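You operate a simulated robot arm through the tools that you are given. There is no shell and no other tool. Be economical: measure what you need, move in short steps, check, and stop when the job is done.

The job below is to be done with a simulated two-armed robot. You get a single attempt, and the scene is never put back.

JOB
Pick up the flask from the bench by the pipettes with one hand, pass it to the other hand and put it on the filter bench top. Set down upright: flask.

Only the result counts: the job must be done as asked and must still hold three seconds after the hand-in. Knocking over, shifting, dropping, spilling or breaking anything else fails it.

ROBOT AND FRAMES
Two 7-joint arms with two-finger grippers on one trunk, on a base that drives. Base frame: it is fixed to the floor where the robot stands at the start and does not move with it; the origin is under the middle of the robot, x ahead of it, y to its left, z up; the surface under the hand at the start is at about z = 0.88. Readings come in m, degrees, newtons and seconds.
The left shoulder is at the start at [0.033, 0.16, 1.181], the right one opposite. With the tool pointing down near the work surface each hand reaches from about 0.28 to 0.72 m from the robot's upright axis, wherever it stands, measured 20 degrees to its own side. Places, roughly: filter bench top [0.7, -1.5, 0.9]. Payload 2.45 kg a hand.
The tool frame of a hand sits at the grasp point between the pads (the TCP): z along the fingers, y along the line on which they close. The tips reach 0.026 m beyond it. Largest opening 0.096 m; the body of the gripper starts 0.069 m behind the TCP.
Orientation is that of the tool frame in the base frame, as a unit quaternion [w, x, y, z]. With the fingers straight down and closing along the base's y, the tool's x points along the base's -x, its y along +y and its z along -z.

CONTROLS
- The arms move only by the tool arm_command. It takes "left_series", "right_series" or both (then of equal length, played together; a hand with none holds still); each is a list of rows, each a list of 3 entries, a list of its own where there are three numbers: the finger opening in m, from 0 to 0.096, then the shift along the tool's x, y, z in m, then the turn, a rotation vector about the tool's x, y, z in degrees. In form: [[jaw, [dx, dy, dz], [wx, wy, wz]], ...]. A call has 1 to 20 rows; each row is the pose to reach, as a shift and turn from the pose commanded when the call began, along the tool's axes at that moment. Each row takes 0.2 s and may step no farther than 0.05 m and 8.6 degrees from the row before; otherwise, or with a gripper value out of range, the whole call is refused. A pose out of reach is approached as far as the arm can. The call stops where the force on the tool passes 40 N (or 10 N more than at its start, if that is more) or the arm is blocked; 0.2 s more then pass. Each finger halts on what it meets, pressing with about 45 N; the grip force reading is that of the motor and also rises with nothing between the fingers. The clock runs only during rows and for 0.2 s after the last one: add rows that repeat a pose to give the fingers time. The reply holds the time, the measured pose of the TCP, the force on the tool along the base axes, the opening and the grip force, in the units named above and with some noise, with the torque about the TCP (base axes, N m) and any sound that the robot's microphone picked up.
- Cameras (640 x 400 px; columns grow to the right, rows downward): "scene" is now at [0.09, -0.0041, 1.6589]; the picture's right is [-0.04, -1.00, -0.00], its down [-0.72, 0.03, -0.69] and it looks along [0.69, -0.03, -0.72] (base axes); focal length 276 px, centre (320, 200). "left" rides on the left gripper at [0.082, -0.003, -0.098] in its tool frame; the picture's right is [0.04, 1.00, 0.00], its down [-0.73, 0.03, -0.68] and it looks along [-0.68, 0.03, 0.73] (tool axes); focal length 256 px, centre (320, 200). "right" rides on the right gripper at [0.082, 0.003, -0.098] in its tool frame; the picture's right is [-0.04, 1.00, 0.00], its down [-0.73, -0.03, -0.68] and it looks along [-0.68, -0.03, 0.73] (tool axes); focal length 256 px, centre (320, 200). There is no depth. A picture from a camera that has moved, and an enlarged one, comes with that camera's place and axes in the base frame and with its lens.
- get_image(camera): a new picture of that camera. The clock stands still meanwhile.
- lift_body(by): slides the trunk up (or, below 0, down) by that many m; the arms and the scene camera ride with it, the base frame stays. It gives what a move gives, with no picture.
- base_move(legs): drives the robot by 1 to 6 legs, each [ahead, left, turn to the left] in m, m and degrees, along the robot's own axes; the way and the turn of a leg run together, so that a leg with both is an arc; at most 1.5 m and 180 degrees a leg. The arms and the cameras ride along, it lands a little off, and it stops where it bumps. It gives what a move gives.
- head_to(pan, tilt): turns the head with the scene camera to pan (to the left, within 120 degrees either way) and tilt (down, from -29 to 69), counted from straight ahead of the robot. It gives what a move gives.
- inspect(camera, box): a new picture of the part [left, top, right, bottom] of that camera's present view, enlarged. The clock stands still meanwhile.
- job_done(): hands the job in; it is judged then, once.

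Work in short steps. Places have to be worked out from the pictures, the camera data and where the tool is seen: move nearer, look again, correct. Check each grasp and each placing, and mend what went wrong. You have 120 turns and 92 pictures in all, those below and enlarged ones among them. Open the grippers and draw the arms clear of the work before you hand the job in, unless the task says otherwise; then end with one line.

The tools are called after "Request:" by a JSON object that holds its "api" and its "payload". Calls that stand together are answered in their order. arm_command: Moves the arms, as the interface text tells. Its arguments: {"type":"object","properties":{"left_series":{"type":"array","items":{"type":"array"}},"right_series":{"type":"array","items":{"type":"array"}}},"required":[]} The other tools are called the same way: lift_body (by) slides the trunk up or down; base_move (legs) drives the base; head_to (pan, tilt) turns the head that bears the scene camera; get_image (camera) takes a picture; inspect (camera, box) takes an enlarged picture of a part of a camera's view; job_done () hands the job in.

At the start:

```text
time: 0.0
left_ee_pos: [0.6073, 0.1531, 1.1827]
left_ee_rot: [0.0, -0.001, 1.0, 0.001]
left_ft_force: [0.4, 0.4, 0.0]
left_torque: [0.02, 0.01, 0.03]
left_gripper_width: 0.0961
left_grasp_force: 0.0
right_ee_pos: [0.3887, -0.3116, 1.1912]
right_ee_rot: [-0.001, 0.0, 1.0, 0.0]
right_ft_force: [0.4, 0.2, 0.3]
right_torque: [-0.01, 0.0, -0.04]
right_gripper_width: 0.0961
right_grasp_force: 0.1
trunk travel left (down, up): [-0.35, 0.217]
robot x, y, heading: [0.0004, -0.0022, -0.1]
head pan, tilt: [-2.5, 46.2]
```

scene: 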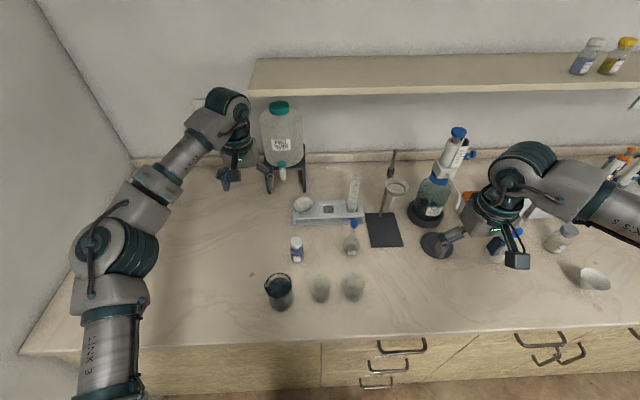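
right: 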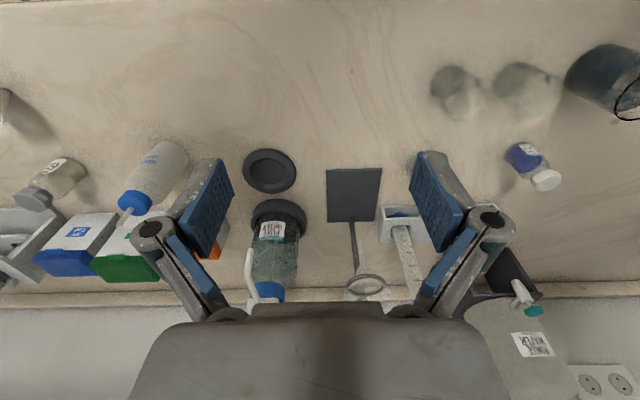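
left: 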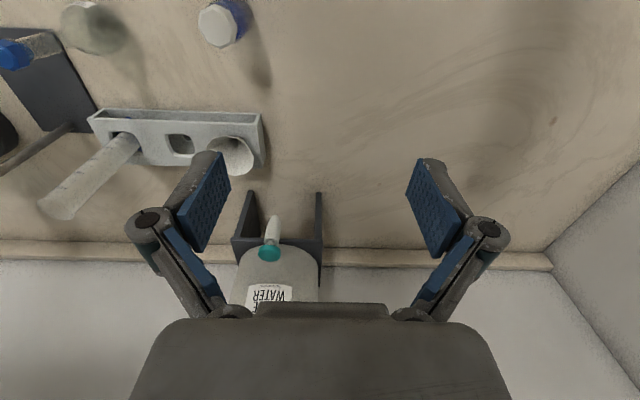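

The pictures show a bench ahead with several vessels; I need to find the pipettes and the flask. I turn the head right to look around.

Request:
{"api": "head_to", "payload": {"pan": -60, "tilt": 35}}

Request:
{"api": "get_image", "payload": {"camera": "scene"}}

Request:
{"api": "head_to", "payload": {"pan": -25, "tilt": 35}}

Request:
{"api": "get_image", "payload": {"camera": "scene"}}

Request:
{"api": "head_to", "payload": {"pan": 70, "tilt": 35}}

Request:
{"api": "get_image", "payload": {"camera": "scene"}}

```text
time: 1.3
left_ee_pos: [0.6047, 0.1543, 1.1852]
left_ee_rot: [0.001, -0.001, 1.0, 0.0]
left_ft_force: [-0.4, -0.2, -0.7]
left_torque: [0.01, -0.01, 0.0]
left_gripper_width: 0.096
left_grasp_force: 0.0
right_ee_pos: [0.3857, -0.3117, 1.1921]
right_ee_rot: [0.001, 0.0, 1.0, 0.001]
right_ft_force: [1.3, -1.2, 0.3]
right_torque: [-0.01, 0.01, 0.01]
right_gripper_width: 0.0962
right_grasp_force: 0.1
trunk travel left (down, up): [-0.35, 0.217]
robot x, y, heading: [0.0026, -0.0001, -0.0]
head pan, tilt: [-60.0, 35.0]
```

```text
88 pictures are left
camera scene: at [0.0539, -0.0769, 1.6755], right [-0.87, -0.5, 0.0], down [-0.29, 0.5, -0.82], along [0.41, -0.71, -0.58], focal length 276 px, centre (320, 200)
```

scene: 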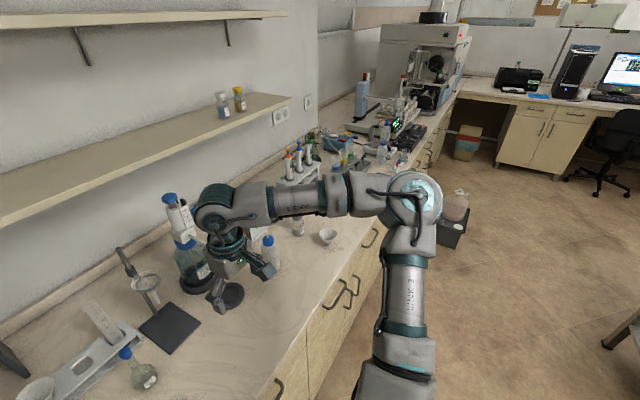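

```text
time: 2.3
left_ee_pos: [0.6045, 0.1525, 1.1844]
left_ee_rot: [0.002, -0.001, 1.0, 0.001]
left_ft_force: [-0.5, 0.0, -0.3]
left_torque: [0.01, 0.01, 0.01]
left_gripper_width: 0.096
left_grasp_force: 0.0
right_ee_pos: [0.3855, -0.3117, 1.193]
right_ee_rot: [0.001, 0.0, 1.0, 0.0]
right_ft_force: [0.1, 0.2, -0.2]
right_torque: [0.02, -0.01, 0.0]
right_gripper_width: 0.096
right_grasp_force: 0.0
trunk travel left (down, up): [-0.35, 0.217]
robot x, y, heading: [0.0006, -0.0023, 0.1]
head pan, tilt: [-25.0, 35.0]
```

```text
87 pictures are left
camera scene: at [0.0895, -0.0379, 1.6754], right [-0.42, -0.91, 0.0], down [-0.52, 0.24, -0.82], along [0.74, -0.35, -0.58], focal length 276 px, centre (320, 200)
```

scene: 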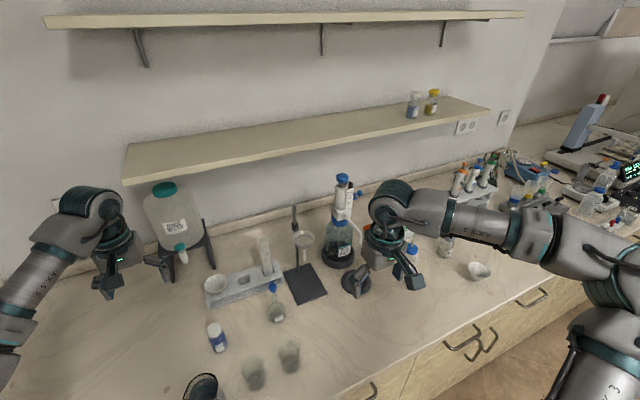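

```text
time: 4.0
left_ee_pos: [0.6045, 0.1524, 1.1855]
left_ee_rot: [0.001, -0.001, 1.0, 0.0]
left_ft_force: [-0.8, 0.9, 0.8]
left_torque: [-0.02, -0.01, 0.02]
left_gripper_width: 0.0959
left_grasp_force: 0.1
right_ee_pos: [0.3848, -0.3116, 1.1929]
right_ee_rot: [0.001, -0.001, 1.0, 0.001]
right_ft_force: [0.0, 0.5, 0.3]
right_torque: [-0.02, -0.03, 0.01]
right_gripper_width: 0.0957
right_grasp_force: 0.0
trunk travel left (down, up): [-0.35, 0.217]
robot x, y, heading: [-0.0005, 0.0018, 0.2]
head pan, tilt: [70.0, 35.0]
```

```text
86 pictures are left
camera scene: at [0.0399, 0.0823, 1.6758], right [0.94, -0.34, 0.0], down [-0.2, -0.54, -0.82], along [0.28, 0.77, -0.57], focal length 276 px, centre (320, 200)
```

scene: 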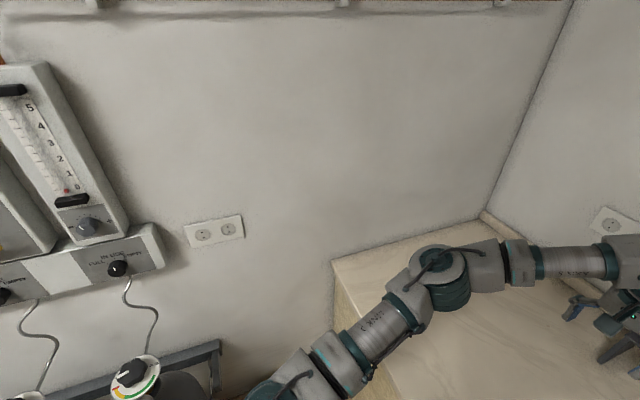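

There is a small round flask with a blue stopper near (0.55,-0.05). I inspect it from ahead, and the region toward the filter bench.

Request:
{"api": "head_to", "payload": {"pan": -3, "tilt": 50}}

Request:
{"api": "inspect", "payload": {"camera": "scene", "box": [240, 130, 400, 320]}}

Request:
{"api": "head_to", "payload": {"pan": -50, "tilt": 35}}

Request:
{"api": "inspect", "payload": {"camera": "scene", "box": [140, 60, 460, 260]}}

```text
time: 5.4
left_ee_pos: [0.6052, 0.1539, 1.1853]
left_ee_rot: [0.001, -0.001, 1.0, 0.0]
left_ft_force: [0.3, 0.1, -0.6]
left_torque: [0.01, 0.0, 0.03]
left_gripper_width: 0.096
left_grasp_force: 0.0
right_ee_pos: [0.3837, -0.3121, 1.1929]
right_ee_rot: [0.0, -0.001, 1.0, 0.001]
right_ft_force: [-0.1, 0.4, -0.2]
right_torque: [-0.03, -0.01, 0.01]
right_gripper_width: 0.0962
right_grasp_force: 0.0
trunk travel left (down, up): [-0.35, 0.217]
robot x, y, heading: [-0.0016, 0.0015, 0.0]
head pan, tilt: [-3.0, 50.0]
```

```text
2.11 times, centred on (320, 225) of scene
camera zoom: at [0.0866, -0.0045, 1.6538], right [-0.05, -1.0, 0.0], down [-0.77, 0.04, -0.64], along [0.64, -0.03, -0.77], focal length 582 px, centre (320, 147)
```

zoom: 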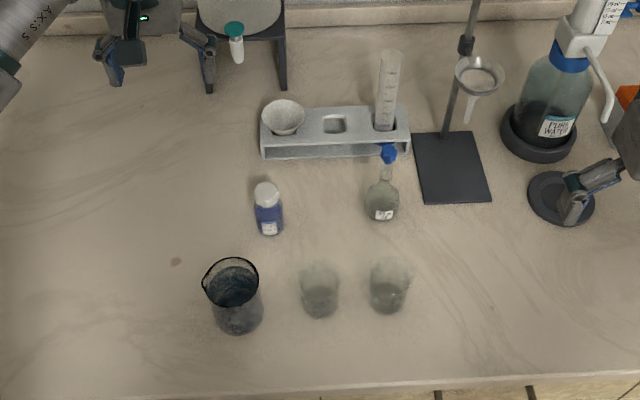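

```text
time: 6.6
left_ee_pos: [0.6049, 0.1524, 1.185]
left_ee_rot: [0.001, 0.0, 1.0, 0.0]
left_ft_force: [0.4, -0.2, -1.1]
left_torque: [0.01, 0.02, 0.0]
left_gripper_width: 0.0962
left_grasp_force: 0.1
right_ee_pos: [0.3855, -0.3114, 1.1926]
right_ee_rot: [0.001, -0.001, 1.0, 0.001]
right_ft_force: [0.1, 0.9, -0.4]
right_torque: [-0.02, -0.03, 0.01]
right_gripper_width: 0.0961
right_grasp_force: 0.0
trunk travel left (down, up): [-0.35, 0.217]
robot x, y, heading: [-0.0016, -0.0011, 0.1]
head pan, tilt: [-50.0, 35.0]
```

```text
2.00 times, centred on (300, 160) of scene
camera zoom: at [0.0664, -0.068, 1.6755], right [-0.77, -0.64, 0.0], down [-0.37, 0.44, -0.82], along [0.52, -0.63, -0.58], focal length 553 px, centre (360, 280)
```

zoom: 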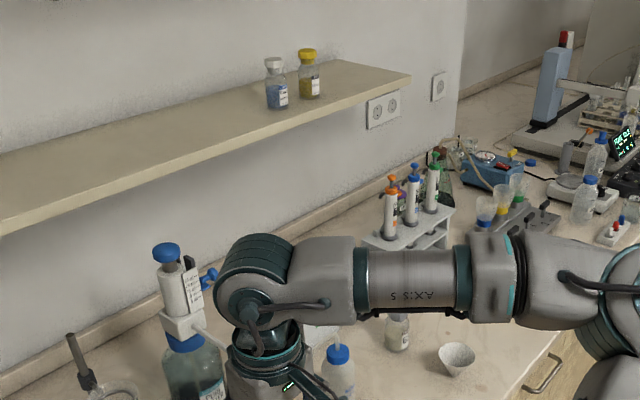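

The flask (blue stopper) stands around (0.595,-0.125), about 0.14 m tall. I bring the right hand nearer, above the front of it, to view it with the right camera.

Request:
{"api": "arm_command", "payload": {"right_series": [[0.096, [0, 0.04, 0.0], [0, 0, 0]], [0.096, [-0.01, 0.08, 0.02], [0, 0, 0]], [0.096, [-0.02, 0.12, 0.04], [0, 0, 0]], [0.096, [-0.03, 0.16, 0.06], [0, 0, 0]], [0.096, [-0.035, 0.187, 0.09], [0, 0, 0]], [0.096, [-0.035, 0.187, 0.09], [0, 0, 0]]]}}

Request:
{"api": "get_image", "payload": {"camera": "right"}}

```text
time: 8.0
left_ee_pos: [0.6024, 0.1536, 1.1847]
left_ee_rot: [0.001, -0.001, 1.0, 0.0]
left_ft_force: [-0.3, -0.4, 0.5]
left_torque: [0.01, -0.01, -0.04]
left_gripper_width: 0.0961
left_grasp_force: 0.0
right_ee_pos: [0.4185, -0.1236, 1.104]
right_ee_rot: [0.002, 0.0, 1.0, 0.001]
right_ft_force: [0.5, 0.4, -0.5]
right_torque: [0.03, -0.03, 0.0]
right_gripper_width: 0.096
right_grasp_force: 0.1
trunk travel left (down, up): [-0.35, 0.217]
robot x, y, heading: [-0.0011, -0.0014, 0.2]
head pan, tilt: [-50.0, 35.0]
```

```text
83 pictures are left
camera right: at [0.335, -0.1198, 1.2025], right [0.04, 1.0, 0.0], down [0.73, -0.03, 0.68], along [0.68, -0.03, -0.73], focal length 256 px, centre (320, 200)
```

right: 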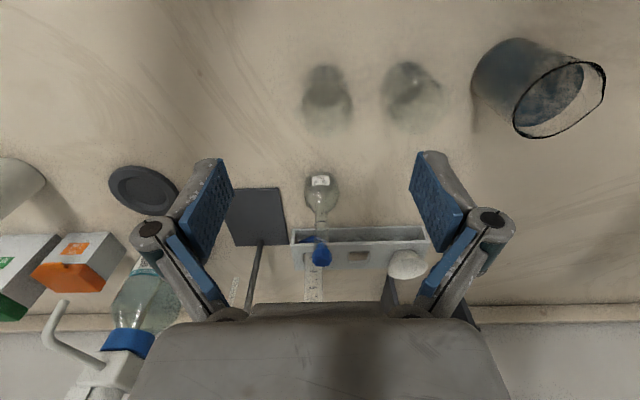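

The flask is centred in view. I enlarge it to get its shape.

Request:
{"api": "inspect", "payload": {"camera": "right", "box": [270, 150, 370, 280]}}

Request:
{"api": "inspect", "payload": {"camera": "left", "box": [0, 0, 200, 130]}}

```text
3.08 times, centred on (320, 215) of right
camera zoom: at [0.335, -0.1198, 1.2025], right [0.04, 1.0, 0.0], down [0.73, -0.03, 0.68], along [0.68, -0.03, -0.73], focal length 788 px, centre (320, 154)
```

zoom: 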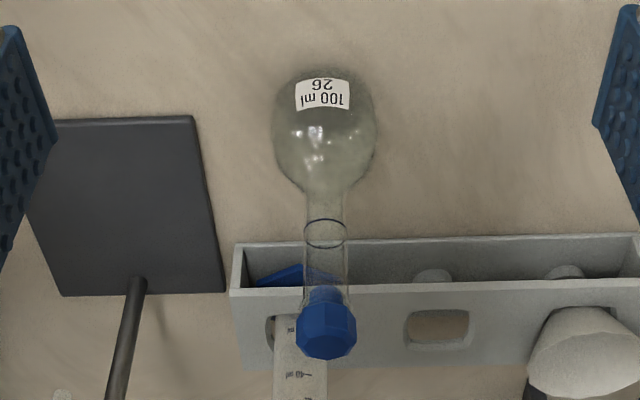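

```text
3.08 times, centred on (100, 65) of left
camera zoom: at [0.5218, 0.1493, 1.2842], right [-0.04, 1.0, 0.0], down [0.73, 0.03, 0.68], along [0.68, 0.03, -0.73], focal length 788 px, centre (997, 615)
```

zoom: 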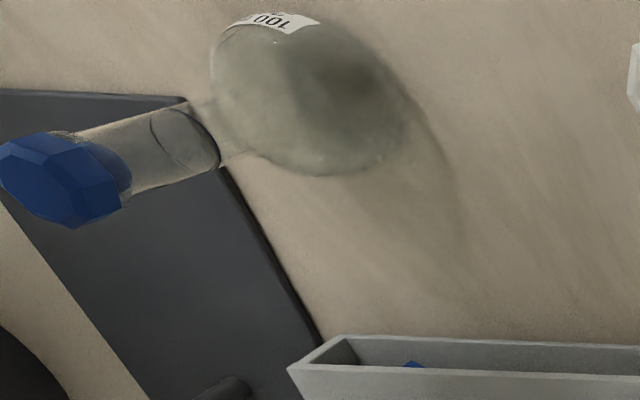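

Flask: axis about (0.595,-0.129), body radius 0.026, neck from z≈0.951 to 1.0 (18 mm wide), stopper 1.01–1.033. Plan: right hand grips the neck vertically with closing along x (camera to the right), later the left takes the body from the left at a tilt. First turn the right hand by 90°.

Request:
{"api": "arm_command", "payload": {"right_series": [[0.096, [0, 0, 0], [0, 0, -8]], [0.096, [0, 0, 0], [0, 0, -16]], [0.096, [0, 0, 0], [0, 0, -24]], [0.096, [0, 0, 0], [0, 0, -32]], [0.096, [0, 0, 0], [0, 0, -40]], [0.096, [0, 0, 0], [0, 0, -48]], [0.096, [0, 0, 0], [0, 0, -56]], [0.096, [0, 0, 0], [0, 0, -64]], [0.096, [0, 0, 0], [0, 0, -72]], [0.096, [0, 0, 0], [0, 0, -80]], [0.096, [0, 0, 0], [0, 0, -88]], [0.096, [0, 0, 0], [0, 0, -90]], [0.07, [0, 0, 0], [0, 0, -90]]]}}

Request:
{"api": "head_to", "payload": {"pan": -10, "tilt": 50}}

Request:
{"api": "get_image", "payload": {"camera": "scene"}}

Request:
{"api": "get_image", "payload": {"camera": "right"}}

```text
time: 10.8
left_ee_pos: [0.6043, 0.1527, 1.1849]
left_ee_rot: [0.001, 0.0, 1.0, 0.0]
left_ft_force: [0.2, 0.4, 0.7]
left_torque: [-0.02, 0.0, -0.01]
left_gripper_width: 0.0962
left_grasp_force: 0.1
right_ee_pos: [0.3036, -0.0793, 1.0992]
right_ee_rot: [0.003, -0.702, 0.712, -0.003]
right_ft_force: [-0.6, 0.4, -0.9]
right_torque: [0.01, 0.01, -0.01]
right_gripper_width: 0.0699
right_grasp_force: 0.1
right hand out of reach, approached as far as the arm can: row 9, 10, 11, 12, 13
trunk travel left (down, up): [-0.35, 0.217]
robot x, y, heading: [-0.0008, -0.0013, 0.2]
head pan, tilt: [-50.0, 35.0]
```

```text
time: 11.9
left_ee_pos: [0.6046, 0.1535, 1.1852]
left_ee_rot: [0.001, -0.001, 1.0, 0.0]
left_ft_force: [1.0, 0.0, -0.7]
left_torque: [-0.01, -0.01, 0.01]
left_gripper_width: 0.096
left_grasp_force: 0.0
right_ee_pos: [0.3049, -0.0772, 1.0982]
right_ee_rot: [0.003, -0.702, 0.712, -0.003]
right_ft_force: [0.5, -0.3, -0.6]
right_torque: [0.02, -0.01, -0.01]
right_gripper_width: 0.0701
right_grasp_force: 0.0
trunk travel left (down, up): [-0.35, 0.217]
robot x, y, heading: [0.0004, -0.0013, -0.2]
head pan, tilt: [-10.0, 50.0]
```

```text
80 pictures are left
camera scene: at [0.0861, -0.0118, 1.6538], right [-0.17, -0.98, 0.0], down [-0.76, 0.13, -0.64], along [0.63, -0.11, -0.77], focal length 276 px, centre (320, 200)
```

scene: 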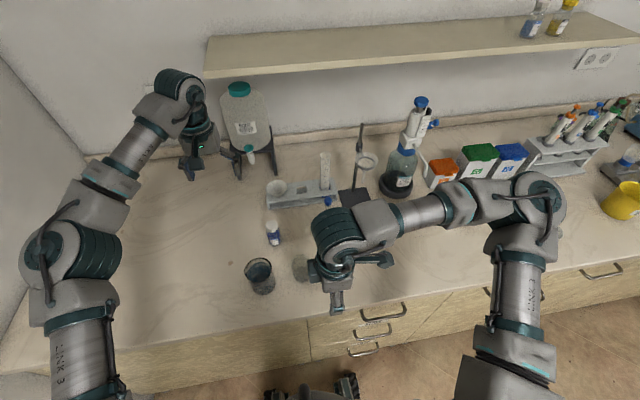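

```text
79 pictures are left
camera right: at [0.2986, -0.1583, 1.1976], right [-1.0, 0.05, -0.01], down [0.03, 0.73, 0.68], along [0.04, 0.68, -0.73], focal length 256 px, centre (320, 200)
```

right: 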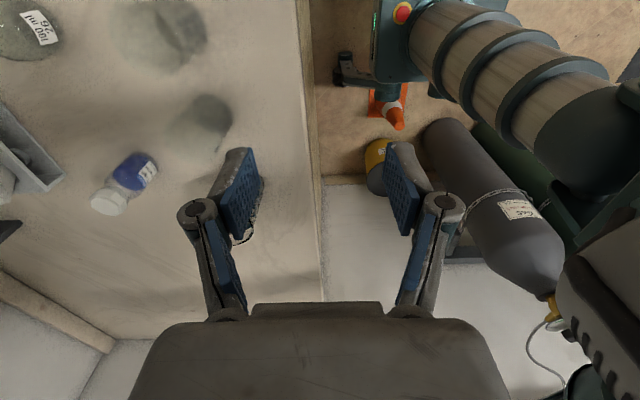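

Yaw of 90° is beyond reach there; about 50° suffices. I turn back by 40° with no shift and see where the hand ends.

Request:
{"api": "arm_command", "payload": {"right_series": [[0.07, [0, 0, 0], [0, 0, 8]], [0.07, [0, 0, 0], [0, 0, 16]], [0.07, [0, 0, 0], [0, 0, 24]], [0.07, [0, 0, 0], [0, 0, 32]], [0.07, [0, 0, 0], [0, 0, 40]], [0.07, [0, 0, 0], [0, 0, 40]]]}}

```text
time: 13.3
left_ee_pos: [0.6033, 0.1539, 1.1857]
left_ee_rot: [0.0, -0.001, 1.0, -0.001]
left_ft_force: [0.1, 0.5, -1.1]
left_torque: [0.04, 0.02, 0.01]
left_gripper_width: 0.0961
left_grasp_force: 0.1
right_ee_pos: [0.3057, -0.0766, 1.0999]
right_ee_rot: [0.001, -0.421, 0.907, 0.0]
right_ft_force: [-0.7, 0.1, 0.7]
right_torque: [-0.01, 0.01, -0.01]
right_gripper_width: 0.0702
right_grasp_force: 0.1
trunk travel left (down, up): [-0.35, 0.217]
robot x, y, heading: [0.0021, 0.0007, 0.1]
head pan, tilt: [-10.0, 50.0]
```

Base of commands follows the reached pose. Now move to hover above the flask at z≈1.10.

Request:
{"api": "arm_command", "payload": {"right_series": [[0.07, [-0.021, -0.036, 0], [0, 0, 0]], [0.07, [-0.042, -0.072, 0], [0, 0, 0]], [0.07, [-0.063, -0.108, 0], [0, 0, 0]], [0.07, [-0.084, -0.144, 0], [0, 0, 0]], [0.07, [-0.105, -0.18, 0], [0, 0, 0]], [0.07, [-0.126, -0.216, 0], [0, 0, 0]], [0.07, [-0.147, -0.254, 0], [0, 0, 0]], [0.07, [-0.147, -0.254, 0], [0, 0, 0]]]}}

Request:
{"api": "get_image", "payload": {"camera": "right"}}

Request:
{"api": "get_image", "payload": {"camera": "scene"}}

```text
time: 15.1
left_ee_pos: [0.605, 0.1541, 1.1852]
left_ee_rot: [0.001, -0.002, 1.0, 0.0]
left_ft_force: [-0.2, 0.5, -0.6]
left_torque: [-0.01, 0.02, -0.01]
left_gripper_width: 0.0959
left_grasp_force: 0.0
right_ee_pos: [0.5117, -0.1448, 1.098]
right_ee_rot: [0.002, -0.423, 0.906, -0.001]
right_ft_force: [0.0, 0.3, 0.2]
right_torque: [-0.01, 0.01, 0.01]
right_gripper_width: 0.0699
right_grasp_force: 0.0
right hand out of reach, approached as far as the arm can: row 4, 5, 6, 7, 8
trunk travel left (down, up): [-0.35, 0.217]
robot x, y, heading: [0.0003, -0.0015, -0.1]
head pan, tilt: [-10.0, 50.0]
```

```text
78 pictures are left
camera right: at [0.454, -0.2042, 1.1967], right [-0.74, 0.67, 0.0], down [0.49, 0.54, 0.68], along [0.46, 0.5, -0.73], focal length 256 px, centre (320, 200)
```

right: 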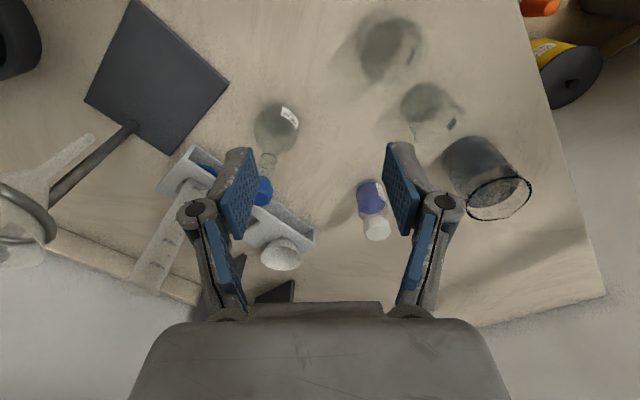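

```text
77 pictures are left
camera scene: at [0.0874, -0.0122, 1.6536], right [-0.17, -0.98, 0.0], down [-0.76, 0.13, -0.64], along [0.63, -0.11, -0.77], focal length 276 px, centre (320, 200)
```

scene: 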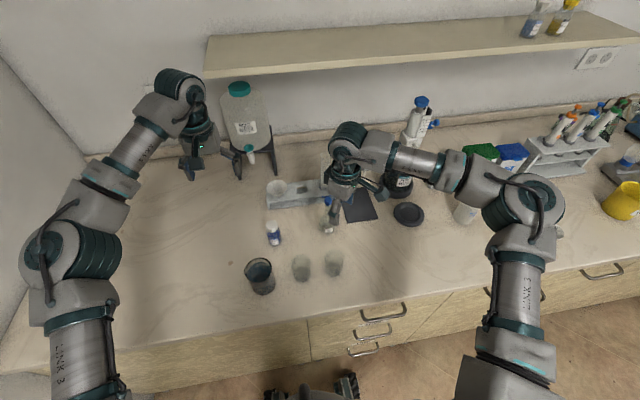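

The 50° yaw limits reach; I reduce it to ~20° and move over the flask.

Request:
{"api": "arm_command", "payload": {"right_series": [[0.07, [0, 0, 0], [0, 0, 8]], [0.07, [0, 0, 0], [0, 0, 16]], [0.07, [0, 0, 0], [0, 0, 24]], [0.07, [0, 0, 0], [0, 0, 30]], [0.07, [-0.022, -0.018, 0], [0, 0, 30]], [0.07, [-0.044, -0.036, 0], [0, 0, 30]], [0.07, [-0.0656, -0.0533, 0], [0, 0, 30]], [0.07, [-0.0656, -0.0533, 0], [0, 0, 30]]]}}

Request:
{"api": "get_image", "payload": {"camera": "right"}}

```text
time: 16.9
left_ee_pos: [0.6046, 0.1539, 1.1842]
left_ee_rot: [0.0, 0.0, 1.0, 0.0]
left_ft_force: [-0.3, 0.1, 0.4]
left_torque: [0.01, -0.03, 0.0]
left_gripper_width: 0.0963
left_grasp_force: 0.0
right_ee_pos: [0.5433, -0.1743, 1.0928]
right_ee_rot: [0.002, -0.174, 0.985, -0.001]
right_ft_force: [0.4, -0.2, 0.1]
right_torque: [-0.01, -0.01, -0.03]
right_gripper_width: 0.07
right_grasp_force: 0.0
right hand out of reach, approached as far as the arm can: row 5, 6, 7, 8
trunk travel left (down, up): [-0.35, 0.217]
robot x, y, heading: [0.0003, -0.0004, 0.1]
head pan, tilt: [-10.0, 50.0]
```

```text
76 pictures are left
camera right: at [0.465, -0.199, 1.1918], right [-0.3, 0.95, 0.0], down [0.7, 0.22, 0.68], along [0.65, 0.21, -0.73], focal length 256 px, centre (320, 200)
```

right: 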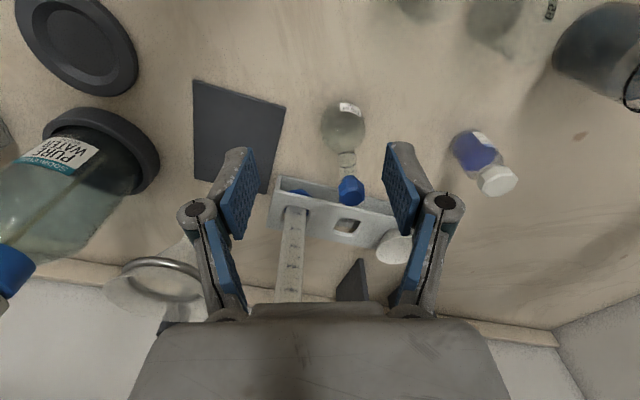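

Reach at this height is limited; I draw the left hand back from the shelf and raise the trunk 0.12 m so the right arm works lower relative to its shoulder.

Request:
{"api": "arm_command", "payload": {"left_series": [[0.096, [0.04, 0, 0], [0, 0, 0]], [0.096, [0.08, 0, 0], [0, 0, 0]], [0.096, [0.12, 0.02, 0], [0, 0, 0]], [0.096, [0.16, 0.04, 0], [0, 0, 0]], [0.096, [0.2, 0.06, 0], [0, 0, 0]], [0.096, [0.2, 0.06, 0], [0, 0, 0]]]}}

Request:
{"api": "lift_body", "payload": {"by": 0.12}}

```text
time: 18.3
left_ee_pos: [0.4069, 0.2154, 1.1835]
left_ee_rot: [0.0, -0.001, 1.0, -0.001]
left_ft_force: [-0.1, 0.7, 0.1]
left_torque: [0.0, 0.02, 0.0]
left_gripper_width: 0.0961
left_grasp_force: 0.0
right_ee_pos: [0.5444, -0.1734, 1.0927]
right_ee_rot: [0.0, -0.174, 0.985, 0.0]
right_ft_force: [-0.3, -0.4, -0.8]
right_torque: [0.0, 0.04, 0.03]
right_gripper_width: 0.07
right_grasp_force: 0.1
trunk travel left (down, up): [-0.35, 0.217]
robot x, y, heading: [-0.0023, 0.004, -0.4]
head pan, tilt: [-10.0, 50.0]
```

```text
time: 19.8
left_ee_pos: [0.4044, 0.2146, 1.3043]
left_ee_rot: [0.001, -0.001, 1.0, 0.0]
left_ft_force: [0.3, 0.4, 0.8]
left_torque: [0.0, 0.01, 0.02]
left_gripper_width: 0.0961
left_grasp_force: 0.0
right_ee_pos: [0.5388, -0.1781, 1.22]
right_ee_rot: [0.009, -0.173, 0.985, 0.0]
right_ft_force: [0.1, -0.1, -1.0]
right_torque: [-0.03, 0.02, 0.0]
right_gripper_width: 0.07
right_grasp_force: 0.1
trunk travel left (down, up): [-0.47, 0.097]
robot x, y, heading: [-0.0014, -0.0, -0.0]
head pan, tilt: [-10.0, 50.0]
```

Now go to the hover above the flask, TCP (0.595,-0.129,1.10).

Request:
{"api": "arm_command", "payload": {"right_series": [[0.07, [-0.017, 0.007, 0.04], [0, 0, 0]], [0.07, [-0.034, 0.014, 0.08], [0, 0, 0]], [0.07, [-0.051, 0.021, 0.12], [0, 0, 0]], [0.07, [-0.0694, 0.027, 0.12], [0, 0, 0]], [0.07, [-0.0694, 0.027, 0.12], [0, 0, 0]]]}}

Request:
{"api": "get_image", "payload": {"camera": "right"}}

```text
time: 21.0
left_ee_pos: [0.4049, 0.2145, 1.3036]
left_ee_rot: [0.0, -0.001, 1.0, 0.0]
left_ft_force: [0.1, -0.5, -0.4]
left_torque: [-0.02, -0.03, -0.01]
left_gripper_width: 0.0959
left_grasp_force: 0.0
right_ee_pos: [0.5347, -0.1871, 1.124]
right_ee_rot: [0.01, -0.174, 0.985, 0.0]
right_ft_force: [-0.6, -0.9, -1.3]
right_torque: [0.0, 0.0, -0.01]
right_gripper_width: 0.0698
right_grasp_force: 0.0
right hand out of reach, approached as far as the arm can: row 1, 2, 3, 4, 5
trunk travel left (down, up): [-0.47, 0.097]
robot x, y, heading: [-0.0012, -0.0029, 0.0]
head pan, tilt: [-10.0, 50.0]
```

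```text
75 pictures are left
camera right: at [0.4547, -0.2113, 1.2214], right [-0.3, 0.95, 0.0], down [0.69, 0.22, 0.69], along [0.66, 0.21, -0.72], focal length 256 px, centre (320, 200)
```

right: 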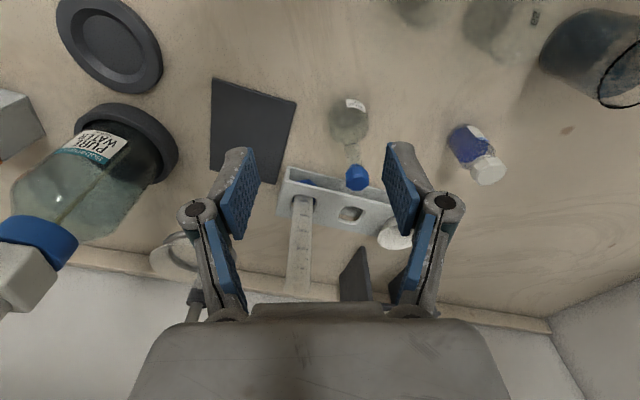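

Probably a wrist joint limit. I turn the hand back to yaw 0 and retry a small shift forward-left.

Request:
{"api": "arm_command", "payload": {"right_series": [[0.07, [0, 0, 0], [0, 0, 7]], [0.07, [0, 0, 0], [0, 0, 14]], [0.07, [0, 0, 0], [0, 0, 20]], [0.07, [-0.02, 0.01, 0], [0, 0, 20]], [0.07, [-0.04, 0.02, 0], [0, 0, 20]], [0.07, [-0.06, 0.03, 0], [0, 0, 20]], [0.07, [-0.06, 0.03, 0], [0, 0, 20]]]}}

Request:
{"api": "get_image", "payload": {"camera": "scene"}}

```text
time: 22.6
left_ee_pos: [0.4042, 0.2161, 1.3035]
left_ee_rot: [0.0, -0.001, 1.0, 0.0]
left_ft_force: [-0.5, 0.4, -0.3]
left_torque: [0.01, 0.0, -0.05]
left_gripper_width: 0.096
left_grasp_force: 0.0
right_ee_pos: [0.5353, -0.1834, 1.1363]
right_ee_rot: [0.009, 0.001, 1.0, 0.002]
right_ft_force: [-0.3, -0.4, 0.4]
right_torque: [0.01, 0.02, 0.04]
right_gripper_width: 0.07
right_grasp_force: 0.0
right hand out of reach, approached as far as the arm can: row 4, 5, 6, 7
trunk travel left (down, up): [-0.47, 0.097]
robot x, y, heading: [0.0002, 0.0011, 0.1]
head pan, tilt: [-10.0, 50.0]
```

```text
74 pictures are left
camera scene: at [0.063, -0.0113, 1.7736], right [-0.17, -0.98, 0.0], down [-0.76, 0.13, -0.64], along [0.63, -0.11, -0.77], focal length 276 px, centre (320, 200)
```

scene: 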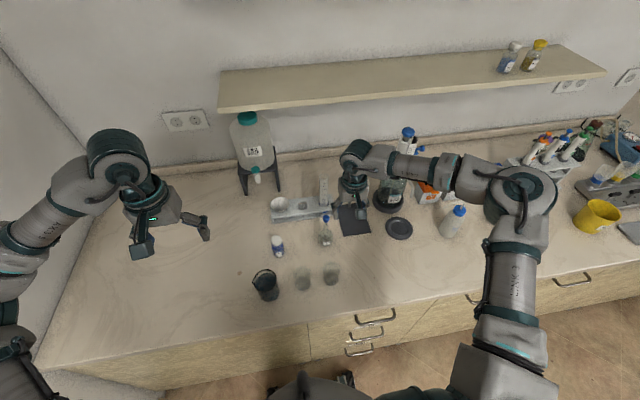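

The right elbow is swung out and limits reach. I go back toward the starting side pose and extend straight ahead from there.

Request:
{"api": "arm_command", "payload": {"right_series": [[0.07, [0.04, -0.03, 0], [0, 0, 0]], [0.07, [0.08, -0.06, 0], [0, 0, 0]], [0.07, [0.12, -0.09, 0], [0, 0, 0]], [0.07, [0.15, -0.13, 0], [0, 0, 0]], [0.07, [0.11, -0.13, 0], [0, 0, 0]], [0.07, [0.07, -0.13, 0], [0, 0, 0]], [0.07, [0.03, -0.13, 0], [0, 0, 0]], [0.07, [0.0, -0.13, 0], [0, 0, 0]], [0.07, [-0.03, -0.1, 0], [0, 0, 0]], [0.07, [-0.04, -0.06, 0], [0, 0, 0]], [0.07, [-0.05, -0.02, 0], [0, 0, 0]], [0.07, [-0.06, 0.0, 0], [0, 0, 0]], [0.07, [-0.06, 0.03, 0], [0, 0, 0]], [0.07, [-0.06, 0.03, 0], [0, 0, 0]]]}}

```text
time: 25.6
left_ee_pos: [0.403, 0.2133, 1.3052]
left_ee_rot: [0.001, -0.001, 1.0, -0.001]
left_ft_force: [-0.5, 0.6, 0.6]
left_torque: [0.01, -0.01, 0.02]
left_gripper_width: 0.0959
left_grasp_force: 0.1
right_ee_pos: [0.5469, -0.1953, 1.1436]
right_ee_rot: [0.009, 0.0, 1.0, 0.002]
right_ft_force: [-0.4, 0.8, 0.7]
right_torque: [0.02, 0.0, 0.03]
right_gripper_width: 0.0701
right_grasp_force: 0.0
right hand out of reach, approached as far as the arm can: row 11, 12, 13, 14
trunk travel left (down, up): [-0.47, 0.097]
robot x, y, heading: [0.001, -0.0023, 0.0]
head pan, tilt: [-10.0, 50.0]
```

Reach shrinks toward the centre line, so I drive the base 0.12 m to the left so the flask lies ~20° to the right side.

Request:
{"api": "base_move", "payload": {"legs": [[0, 0.12, 0]]}}

```text
time: 26.8
left_ee_pos: [0.4034, 0.276, 1.3136]
left_ee_rot: [0.004, 0.002, 1.0, 0.018]
left_ft_force: [0.1, -0.7, 0.3]
left_torque: [0.06, -0.03, -0.03]
left_gripper_width: 0.0959
left_grasp_force: 0.1
right_ee_pos: [0.5473, -0.1303, 1.1387]
right_ee_rot: [0.009, 0.002, 1.0, 0.02]
right_ft_force: [0.4, -2.0, 0.3]
right_torque: [0.19, 0.08, -0.02]
right_gripper_width: 0.0698
right_grasp_force: 0.1
trunk travel left (down, up): [-0.47, 0.097]
robot x, y, heading: [0.0009, 0.1065, 0.0]
head pan, tilt: [-10.0, 50.0]
```

Arms are still settling; I hold and read again.

Request:
{"api": "arm_command", "payload": {"right_series": [[0.07, [0, 0, 0], [0, 0, 0]], [0.07, [0, 0, 0], [0, 0, 0]], [0.07, [0, 0, 0], [0, 0, 0]]]}}

```text
time: 27.6
left_ee_pos: [0.4035, 0.3094, 1.3077]
left_ee_rot: [0.002, 0.001, 1.0, 0.005]
left_ft_force: [1.0, 0.3, -0.6]
left_torque: [-0.03, 0.03, -0.02]
left_gripper_width: 0.096
left_grasp_force: 0.0
right_ee_pos: [0.5489, -0.1021, 1.142]
right_ee_rot: [0.009, 0.003, 1.0, 0.006]
right_ft_force: [0.5, -0.7, 0.7]
right_torque: [0.0, -0.02, -0.04]
right_gripper_width: 0.0702
right_grasp_force: 0.1
trunk travel left (down, up): [-0.47, 0.097]
robot x, y, heading: [-0.0022, 0.1044, 0.1]
head pan, tilt: [-10.0, 50.0]
```

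Now move to hover (0.595,-0.129,1.10).

Request:
{"api": "arm_command", "payload": {"right_series": [[0.07, [0, -0.03, 0.01], [0, 0, 0]], [0.07, [-0.025, -0.028, 0.025], [0, 0, 0]], [0.07, [-0.046, -0.027, 0.042], [0, 0, 0]], [0.07, [-0.046, -0.027, 0.042], [0, 0, 0]], [0.07, [-0.046, -0.027, 0.042], [0, 0, -8]], [0.07, [-0.046, -0.027, 0.042], [0, 0, -16]], [0.07, [-0.046, -0.027, 0.042], [0, 0, -22]], [0.07, [-0.046, -0.027, 0.042], [0, 0, -22]]]}}

Request:
{"api": "get_image", "payload": {"camera": "right"}}

Request:
{"api": "get_image", "payload": {"camera": "left"}}

```text
time: 29.6
left_ee_pos: [0.3969, 0.2677, 1.3149]
left_ee_rot: [0.004, 0.002, 1.0, 0.023]
left_ft_force: [-0.4, -1.3, -0.2]
left_torque: [0.06, -0.03, 0.01]
left_gripper_width: 0.0957
left_grasp_force: 0.0
right_ee_pos: [0.5726, -0.1707, 1.1015]
right_ee_rot: [0.017, -0.187, 0.982, 0.021]
right_ft_force: [0.0, -2.0, -0.2]
right_torque: [0.15, -0.02, 0.01]
right_gripper_width: 0.0699
right_grasp_force: 0.0
right hand out of reach, approached as far as the arm can: row 3, 4, 5, 6, 7, 8
trunk travel left (down, up): [-0.47, 0.097]
robot x, y, heading: [0.0007, 0.1111, -0.1]
head pan, tilt: [-10.0, 50.0]
stopped in row 8 (right hand): the arm was blocked; the commanded pose is now the measured one
```

```text
73 pictures are left
camera right: at [0.4923, -0.2019, 1.1973], right [-0.33, 0.94, 0.04], down [0.68, 0.21, 0.71], along [0.66, 0.26, -0.71], focal length 256 px, centre (320, 200)
```

right: 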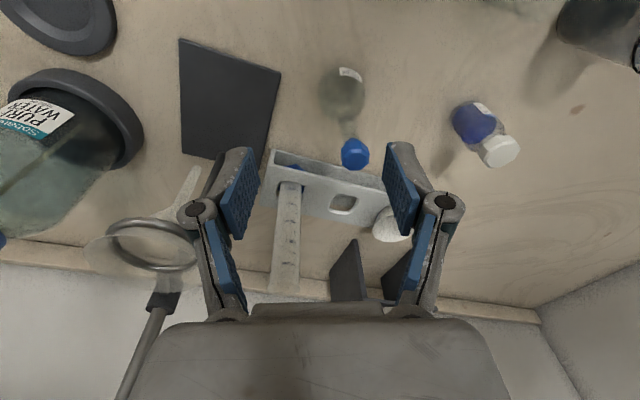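

```text
72 pictures are left
camera left: at [0.3148, 0.261, 1.4129], right [-0.04, 1.0, 0.04], down [0.73, 0.0, 0.69], along [0.69, 0.06, -0.73], focal length 256 px, centre (320, 200)
```

left: 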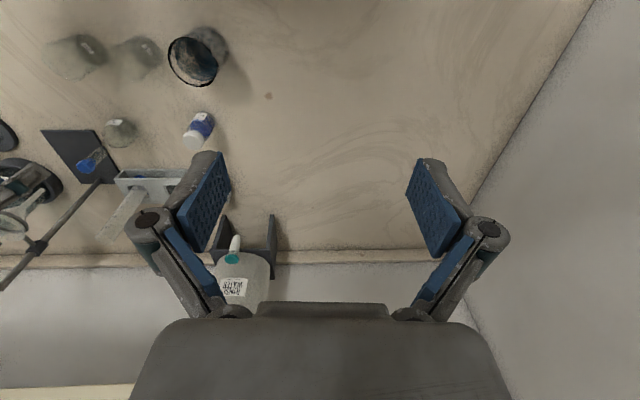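

The whole robot seems rolled ~2° and the arm blocked: something is touching. I look at the scene before moving.

Request:
{"api": "get_image", "payload": {"camera": "scene"}}

Request:
{"api": "head_to", "payload": {"pan": -45, "tilt": 55}}

Request:
{"api": "get_image", "payload": {"camera": "scene"}}

Request:
{"api": "head_to", "payload": {"pan": 60, "tilt": 60}}

Request:
{"api": "get_image", "payload": {"camera": "scene"}}

```text
71 pictures are left
camera scene: at [0.0652, 0.0932, 1.7735], right [-0.17, -0.98, 0.0], down [-0.76, 0.13, -0.64], along [0.63, -0.11, -0.77], focal length 276 px, centre (320, 200)
```

scene: 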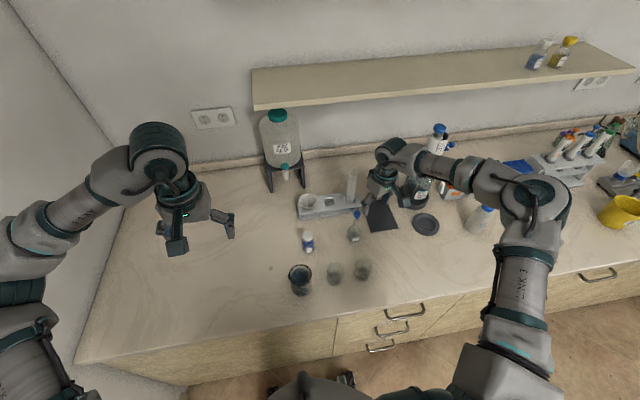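

```text
time: 30.6
left_ee_pos: [0.3968, 0.2534, 1.3172]
left_ee_rot: [0.005, 0.002, 1.0, 0.027]
left_ft_force: [-1.1, -0.6, 0.7]
left_torque: [0.04, -0.01, -0.05]
left_gripper_width: 0.0961
left_grasp_force: 0.0
right_ee_pos: [0.5736, -0.1854, 1.0992]
right_ee_rot: [0.018, -0.188, 0.982, 0.024]
right_ft_force: [0.3, -2.0, -0.4]
right_torque: [0.12, -0.01, 0.02]
right_gripper_width: 0.07
right_grasp_force: 0.1
trunk travel left (down, up): [-0.47, 0.097]
robot x, y, heading: [-0.0016, 0.106, -0.2]
head pan, tilt: [-45.0, 55.0]
```

```text
70 pictures are left
camera scene: at [0.0389, 0.0248, 1.766], right [-0.71, -0.71, -0.01], down [-0.58, 0.59, -0.56], along [0.4, -0.39, -0.83], focal length 276 px, centre (320, 200)
```

scene: 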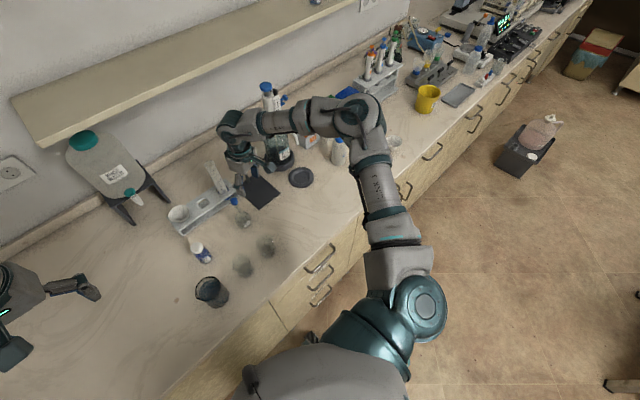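

```text
time: 32.4
left_ee_pos: [0.3961, 0.2793, 1.3148]
left_ee_rot: [0.004, -0.001, 1.0, 0.019]
left_ft_force: [0.4, 0.0, 0.0]
left_torque: [0.04, -0.01, 0.0]
left_gripper_width: 0.096
left_grasp_force: 0.0
right_ee_pos: [0.5732, -0.1634, 1.1053]
right_ee_rot: [0.016, -0.188, 0.982, 0.017]
right_ft_force: [0.1, -0.7, 0.7]
right_torque: [0.02, 0.0, 0.03]
right_gripper_width: 0.0701
right_grasp_force: 0.0
trunk travel left (down, up): [-0.47, 0.097]
robot x, y, heading: [0.0017, 0.1056, -0.0]
head pan, tilt: [60.0, 60.0]
```

```text
69 pictures are left
camera scene: at [0.0214, 0.1824, 1.7606], right [0.87, -0.5, 0.0], down [-0.44, -0.75, -0.49], along [0.25, 0.43, -0.87], focal length 276 px, centre (320, 200)
```

scene: 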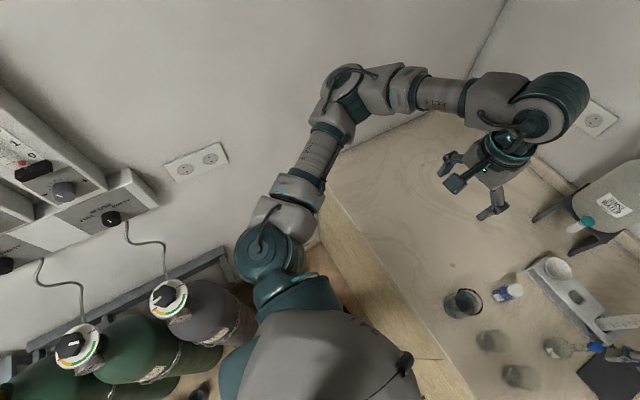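

The left elbow is leaning on the left wall. I raise and withdraw the right hand, then drive right; I'll instead pick with the left hand, away from the wall, and pass to the right.

Request:
{"api": "arm_command", "payload": {"right_series": [[0.07, [0.01, 0, -0.04], [0, 0, 0]], [0.07, [0.03, 0, -0.08], [0, 0, 6]], [0.07, [0.06, 0, -0.12], [0, 0, 14]], [0.07, [0.1, 0, -0.15], [0, 0, 22]], [0.07, [0.13, -0.03, -0.17], [0, 0, 22]], [0.07, [0.15, -0.06, -0.17], [0, 0, 22]]]}}

Request:
{"api": "base_move", "payload": {"legs": [[0, -0.11, 0]]}}

Request:
{"api": "arm_command", "payload": {"left_series": [[0.096, [0, 0, 0], [0, 0, 0]], [0.096, [0, 0, 0], [0, 0, 0]], [0.096, [0, 0, 0], [0, 0, 0]]]}}

Request:
{"api": "head_to", "payload": {"pan": -45, "tilt": 50}}

Request:
{"api": "get_image", "payload": {"camera": "scene"}}

```text
time: 33.8
left_ee_pos: [0.3952, 0.2933, 1.3127]
left_ee_rot: [0.006, -0.001, 1.0, 0.015]
left_ft_force: [-1.1, -0.2, 1.1]
left_torque: [0.0, -0.02, -0.03]
left_gripper_width: 0.096
left_grasp_force: 0.1
right_ee_pos: [0.449, -0.269, 1.2704]
right_ee_rot: [0.012, 0.0, 1.0, 0.014]
right_ft_force: [0.5, -0.4, 0.3]
right_torque: [0.04, -0.03, 0.04]
right_gripper_width: 0.0702
right_grasp_force: 0.0
trunk travel left (down, up): [-0.47, 0.097]
robot x, y, heading: [0.0016, 0.1139, 0.1]
head pan, tilt: [60.0, 60.0]
```

```text
time: 35.4
left_ee_pos: [0.364, 0.3322, 1.2879]
left_ee_rot: [0.019, 0.039, 0.999, -0.032]
left_ft_force: [0.9, -0.9, 1.4]
left_torque: [0.05, -0.05, 0.05]
left_gripper_width: 0.0961
left_grasp_force: 0.0
right_ee_pos: [0.4114, -0.1956, 1.3072]
right_ee_rot: [0.014, -0.028, 0.998, -0.054]
right_ft_force: [-0.9, -0.6, 1.2]
right_torque: [0.01, -0.05, 0.08]
right_gripper_width: 0.0701
right_grasp_force: 0.0
trunk travel left (down, up): [-0.47, 0.097]
robot x, y, heading: [-0.0015, 0.0251, -0.6]
head pan, tilt: [60.0, 60.0]
stopped in leg 1: the robot was blocked; the commanded pose is now the measured one
```

```text
time: 35.8
left_ee_pos: [0.3665, 0.1313, 1.3155]
left_ee_rot: [0.018, 0.056, 0.997, 0.044]
left_ft_force: [-0.2, -1.2, 1.0]
left_torque: [0.16, 0.0, -0.06]
left_gripper_width: 0.096
left_grasp_force: 0.0
right_ee_pos: [0.4123, -0.392, 1.2555]
right_ee_rot: [0.012, -0.02, 0.999, 0.023]
right_ft_force: [-0.2, -2.0, -1.6]
right_torque: [0.21, 0.0, -0.03]
right_gripper_width: 0.07
right_grasp_force: 0.0
trunk travel left (down, up): [-0.47, 0.097]
robot x, y, heading: [-0.0078, 0.0075, -0.8]
head pan, tilt: [60.0, 60.0]
stopped in row 1 (left hand): the arm was blocked; the commanded pose is now the measured one
```

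```text
time: 37.6
left_ee_pos: [0.3612, 0.2684, 1.2994]
left_ee_rot: [0.019, 0.045, 0.999, -0.001]
left_ft_force: [0.1, 1.4, -0.3]
left_torque: [-0.1, 0.06, 0.02]
left_gripper_width: 0.096
left_grasp_force: 0.0
right_ee_pos: [0.4076, -0.2614, 1.2861]
right_ee_rot: [0.01, -0.026, 0.999, -0.028]
right_ft_force: [-0.3, 1.5, 1.1]
right_torque: [-0.05, -0.02, 0.01]
right_gripper_width: 0.0701
right_grasp_force: 0.1
trunk travel left (down, up): [-0.47, 0.097]
robot x, y, heading: [-0.0101, 0.0272, -1.0]
head pan, tilt: [-45.0, 50.0]
```

```text
68 pictures are left
camera scene: at [0.0356, 0.0851, 1.7729], right [-0.72, -0.7, 0.05], down [-0.54, 0.51, -0.67], along [0.44, -0.51, -0.74], focal length 276 px, centre (320, 200)
```

scene: 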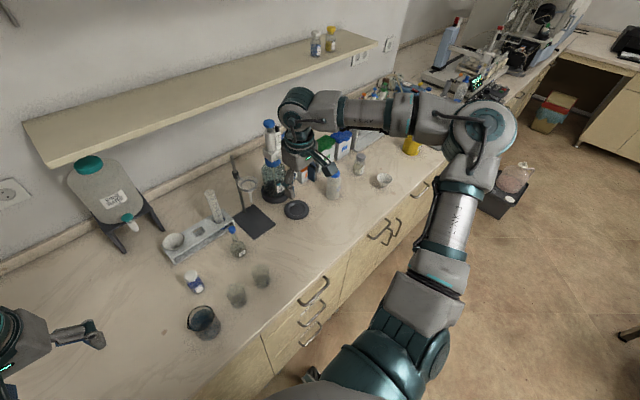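

The robot is rocking; nothing seems knocked over. I let it settle by holding.

Request:
{"api": "arm_command", "payload": {"right_series": [[0.07, [0, 0, 0], [0, 0, 0]], [0.07, [0, 0, 0], [0, 0, 0]], [0.07, [0, 0, 0], [0, 0, 0]], [0.07, [0, 0, 0], [0, 0, 0]], [0.07, [0, 0, 0], [0, 0, 0]], [0.07, [0, 0, 0], [0, 0, 0]], [0.07, [0, 0, 0], [0, 0, 0]], [0.07, [0, 0, 0], [0, 0, 0]], [0.07, [0, 0, 0], [0, 0, 0]], [0.07, [0, 0, 0], [0, 0, 0]]]}}

Request:
{"api": "head_to", "payload": {"pan": 60, "tilt": 50}}

Request:
{"api": "get_image", "payload": {"camera": "scene"}}

```text
time: 37.9
left_ee_pos: [0.3515, 0.08, 1.3247]
left_ee_rot: [0.022, 0.056, 0.996, 0.064]
left_ft_force: [-0.8, 0.5, 0.1]
left_torque: [0.04, -0.03, -0.04]
left_gripper_width: 0.0962
left_grasp_force: 0.1
right_ee_pos: [0.4003, -0.4401, 1.2436]
right_ee_rot: [0.016, -0.021, 0.999, 0.041]
right_ft_force: [-0.4, -0.6, -1.3]
right_torque: [0.08, 0.01, -0.01]
right_gripper_width: 0.07
right_grasp_force: 0.0
trunk travel left (down, up): [-0.47, 0.097]
robot x, y, heading: [-0.0105, 0.0034, -0.5]
head pan, tilt: [-45.0, 50.0]
stopped in row 1 (left hand): the arm was blocked; the commanded pose is now the measured one
```

```text
time: 39.8
left_ee_pos: [0.354, 0.1677, 1.3144]
left_ee_rot: [0.022, 0.049, 0.998, 0.037]
left_ft_force: [0.2, 1.2, 0.4]
left_torque: [-0.08, 0.03, 0.0]
left_gripper_width: 0.096
left_grasp_force: 0.0
right_ee_pos: [0.402, -0.3594, 1.2625]
right_ee_rot: [0.011, -0.022, 1.0, 0.01]
right_ft_force: [0.1, 0.9, 0.3]
right_torque: [-0.06, 0.05, 0.01]
right_gripper_width: 0.0699
right_grasp_force: 0.1
trunk travel left (down, up): [-0.47, 0.097]
robot x, y, heading: [-0.0105, 0.0155, -0.6]
head pan, tilt: [60.0, 50.0]
```

```text
67 pictures are left
camera scene: at [0.022, 0.1339, 1.7692], right [0.86, -0.51, 0.01], down [-0.4, -0.68, -0.62], along [0.32, 0.53, -0.79], focal length 276 px, centre (320, 200)
```

scene: 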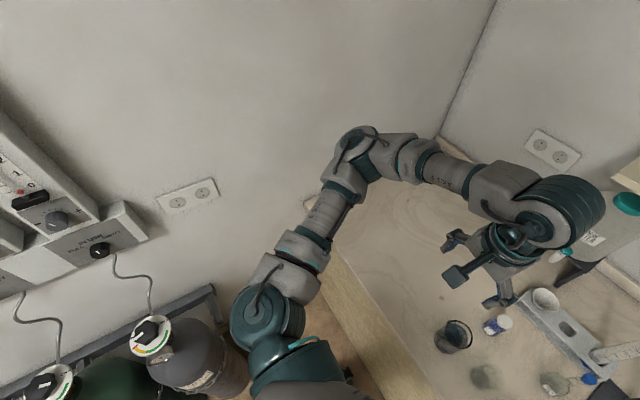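

Still rocking. I lower the trunk 0.12 m to stabilise (both hands are over free space) and watch it settle.

Request:
{"api": "lift_body", "payload": {"by": -0.12}}

Request:
{"api": "head_to", "payload": {"pan": 61, "tilt": 60}}

Request:
{"api": "head_to", "payload": {"pan": 60, "tilt": 60}}

Request:
{"api": "head_to", "payload": {"pan": 59, "tilt": 60}}

```text
time: 40.5
left_ee_pos: [0.3457, 0.2976, 1.2511]
left_ee_rot: [0.026, 0.045, 0.999, -0.01]
left_ft_force: [0.6, 0.9, 0.6]
left_torque: [-0.08, 0.06, 0.04]
left_gripper_width: 0.0959
left_grasp_force: 0.1
right_ee_pos: [0.3944, -0.229, 1.2513]
right_ee_rot: [0.014, -0.032, 0.999, -0.041]
right_ft_force: [0.3, 0.1, 1.7]
right_torque: [-0.01, -0.03, 0.06]
right_gripper_width: 0.0699
right_grasp_force: 0.3
trunk travel left (down, up): [-0.423, 0.143]
robot x, y, heading: [-0.0052, 0.0259, -0.3]
head pan, tilt: [60.0, 50.0]
stopped: the arm was blocked; the commanded pose is now the measured one
```

```text
time: 41.2
left_ee_pos: [0.3436, 0.1991, 1.2646]
left_ee_rot: [0.024, 0.049, 0.998, 0.027]
left_ft_force: [-1.8, 0.9, -1.6]
left_torque: [-0.06, -0.13, 0.07]
left_gripper_width: 0.0958
left_grasp_force: 0.0
right_ee_pos: [0.3968, -0.3235, 1.2253]
right_ee_rot: [0.011, -0.031, 0.999, -0.001]
right_ft_force: [2.0, 0.2, -1.5]
right_torque: [-0.06, 0.13, 0.02]
right_gripper_width: 0.0703
right_grasp_force: 0.1
trunk travel left (down, up): [-0.423, 0.143]
robot x, y, heading: [-0.0114, 0.0125, -0.1]
head pan, tilt: [61.0, 60.0]
```

```text
time: 41.8
left_ee_pos: [0.3446, 0.1795, 1.2721]
left_ee_rot: [0.028, 0.05, 0.998, 0.033]
left_ft_force: [-0.1, -0.3, -0.1]
left_torque: [-0.02, -0.06, 0.0]
left_gripper_width: 0.0959
left_grasp_force: 0.1
right_ee_pos: [0.3947, -0.344, 1.224]
right_ee_rot: [0.015, -0.027, 1.0, 0.004]
right_ft_force: [-0.2, 0.7, 1.2]
right_torque: [-0.04, 0.03, -0.04]
right_gripper_width: 0.0699
right_grasp_force: 0.0
trunk travel left (down, up): [-0.423, 0.143]
robot x, y, heading: [-0.0026, 0.0096, -0.4]
head pan, tilt: [60.0, 60.0]
```

```text
time: 42.5
left_ee_pos: [0.3467, 0.2864, 1.2554]
left_ee_rot: [0.028, 0.046, 0.999, -0.005]
left_ft_force: [2.0, 1.4, 0.4]
left_torque: [-0.09, 0.07, 0.01]
left_gripper_width: 0.0959
left_grasp_force: 0.1
right_ee_pos: [0.3947, -0.2393, 1.2491]
right_ee_rot: [0.015, -0.03, 0.999, -0.035]
right_ft_force: [0.0, 0.1, 0.6]
right_torque: [-0.02, 0.02, 0.01]
right_gripper_width: 0.0699
right_grasp_force: 0.1
trunk travel left (down, up): [-0.423, 0.143]
robot x, y, heading: [-0.0058, 0.0302, -0.8]
head pan, tilt: [59.0, 60.0]
```

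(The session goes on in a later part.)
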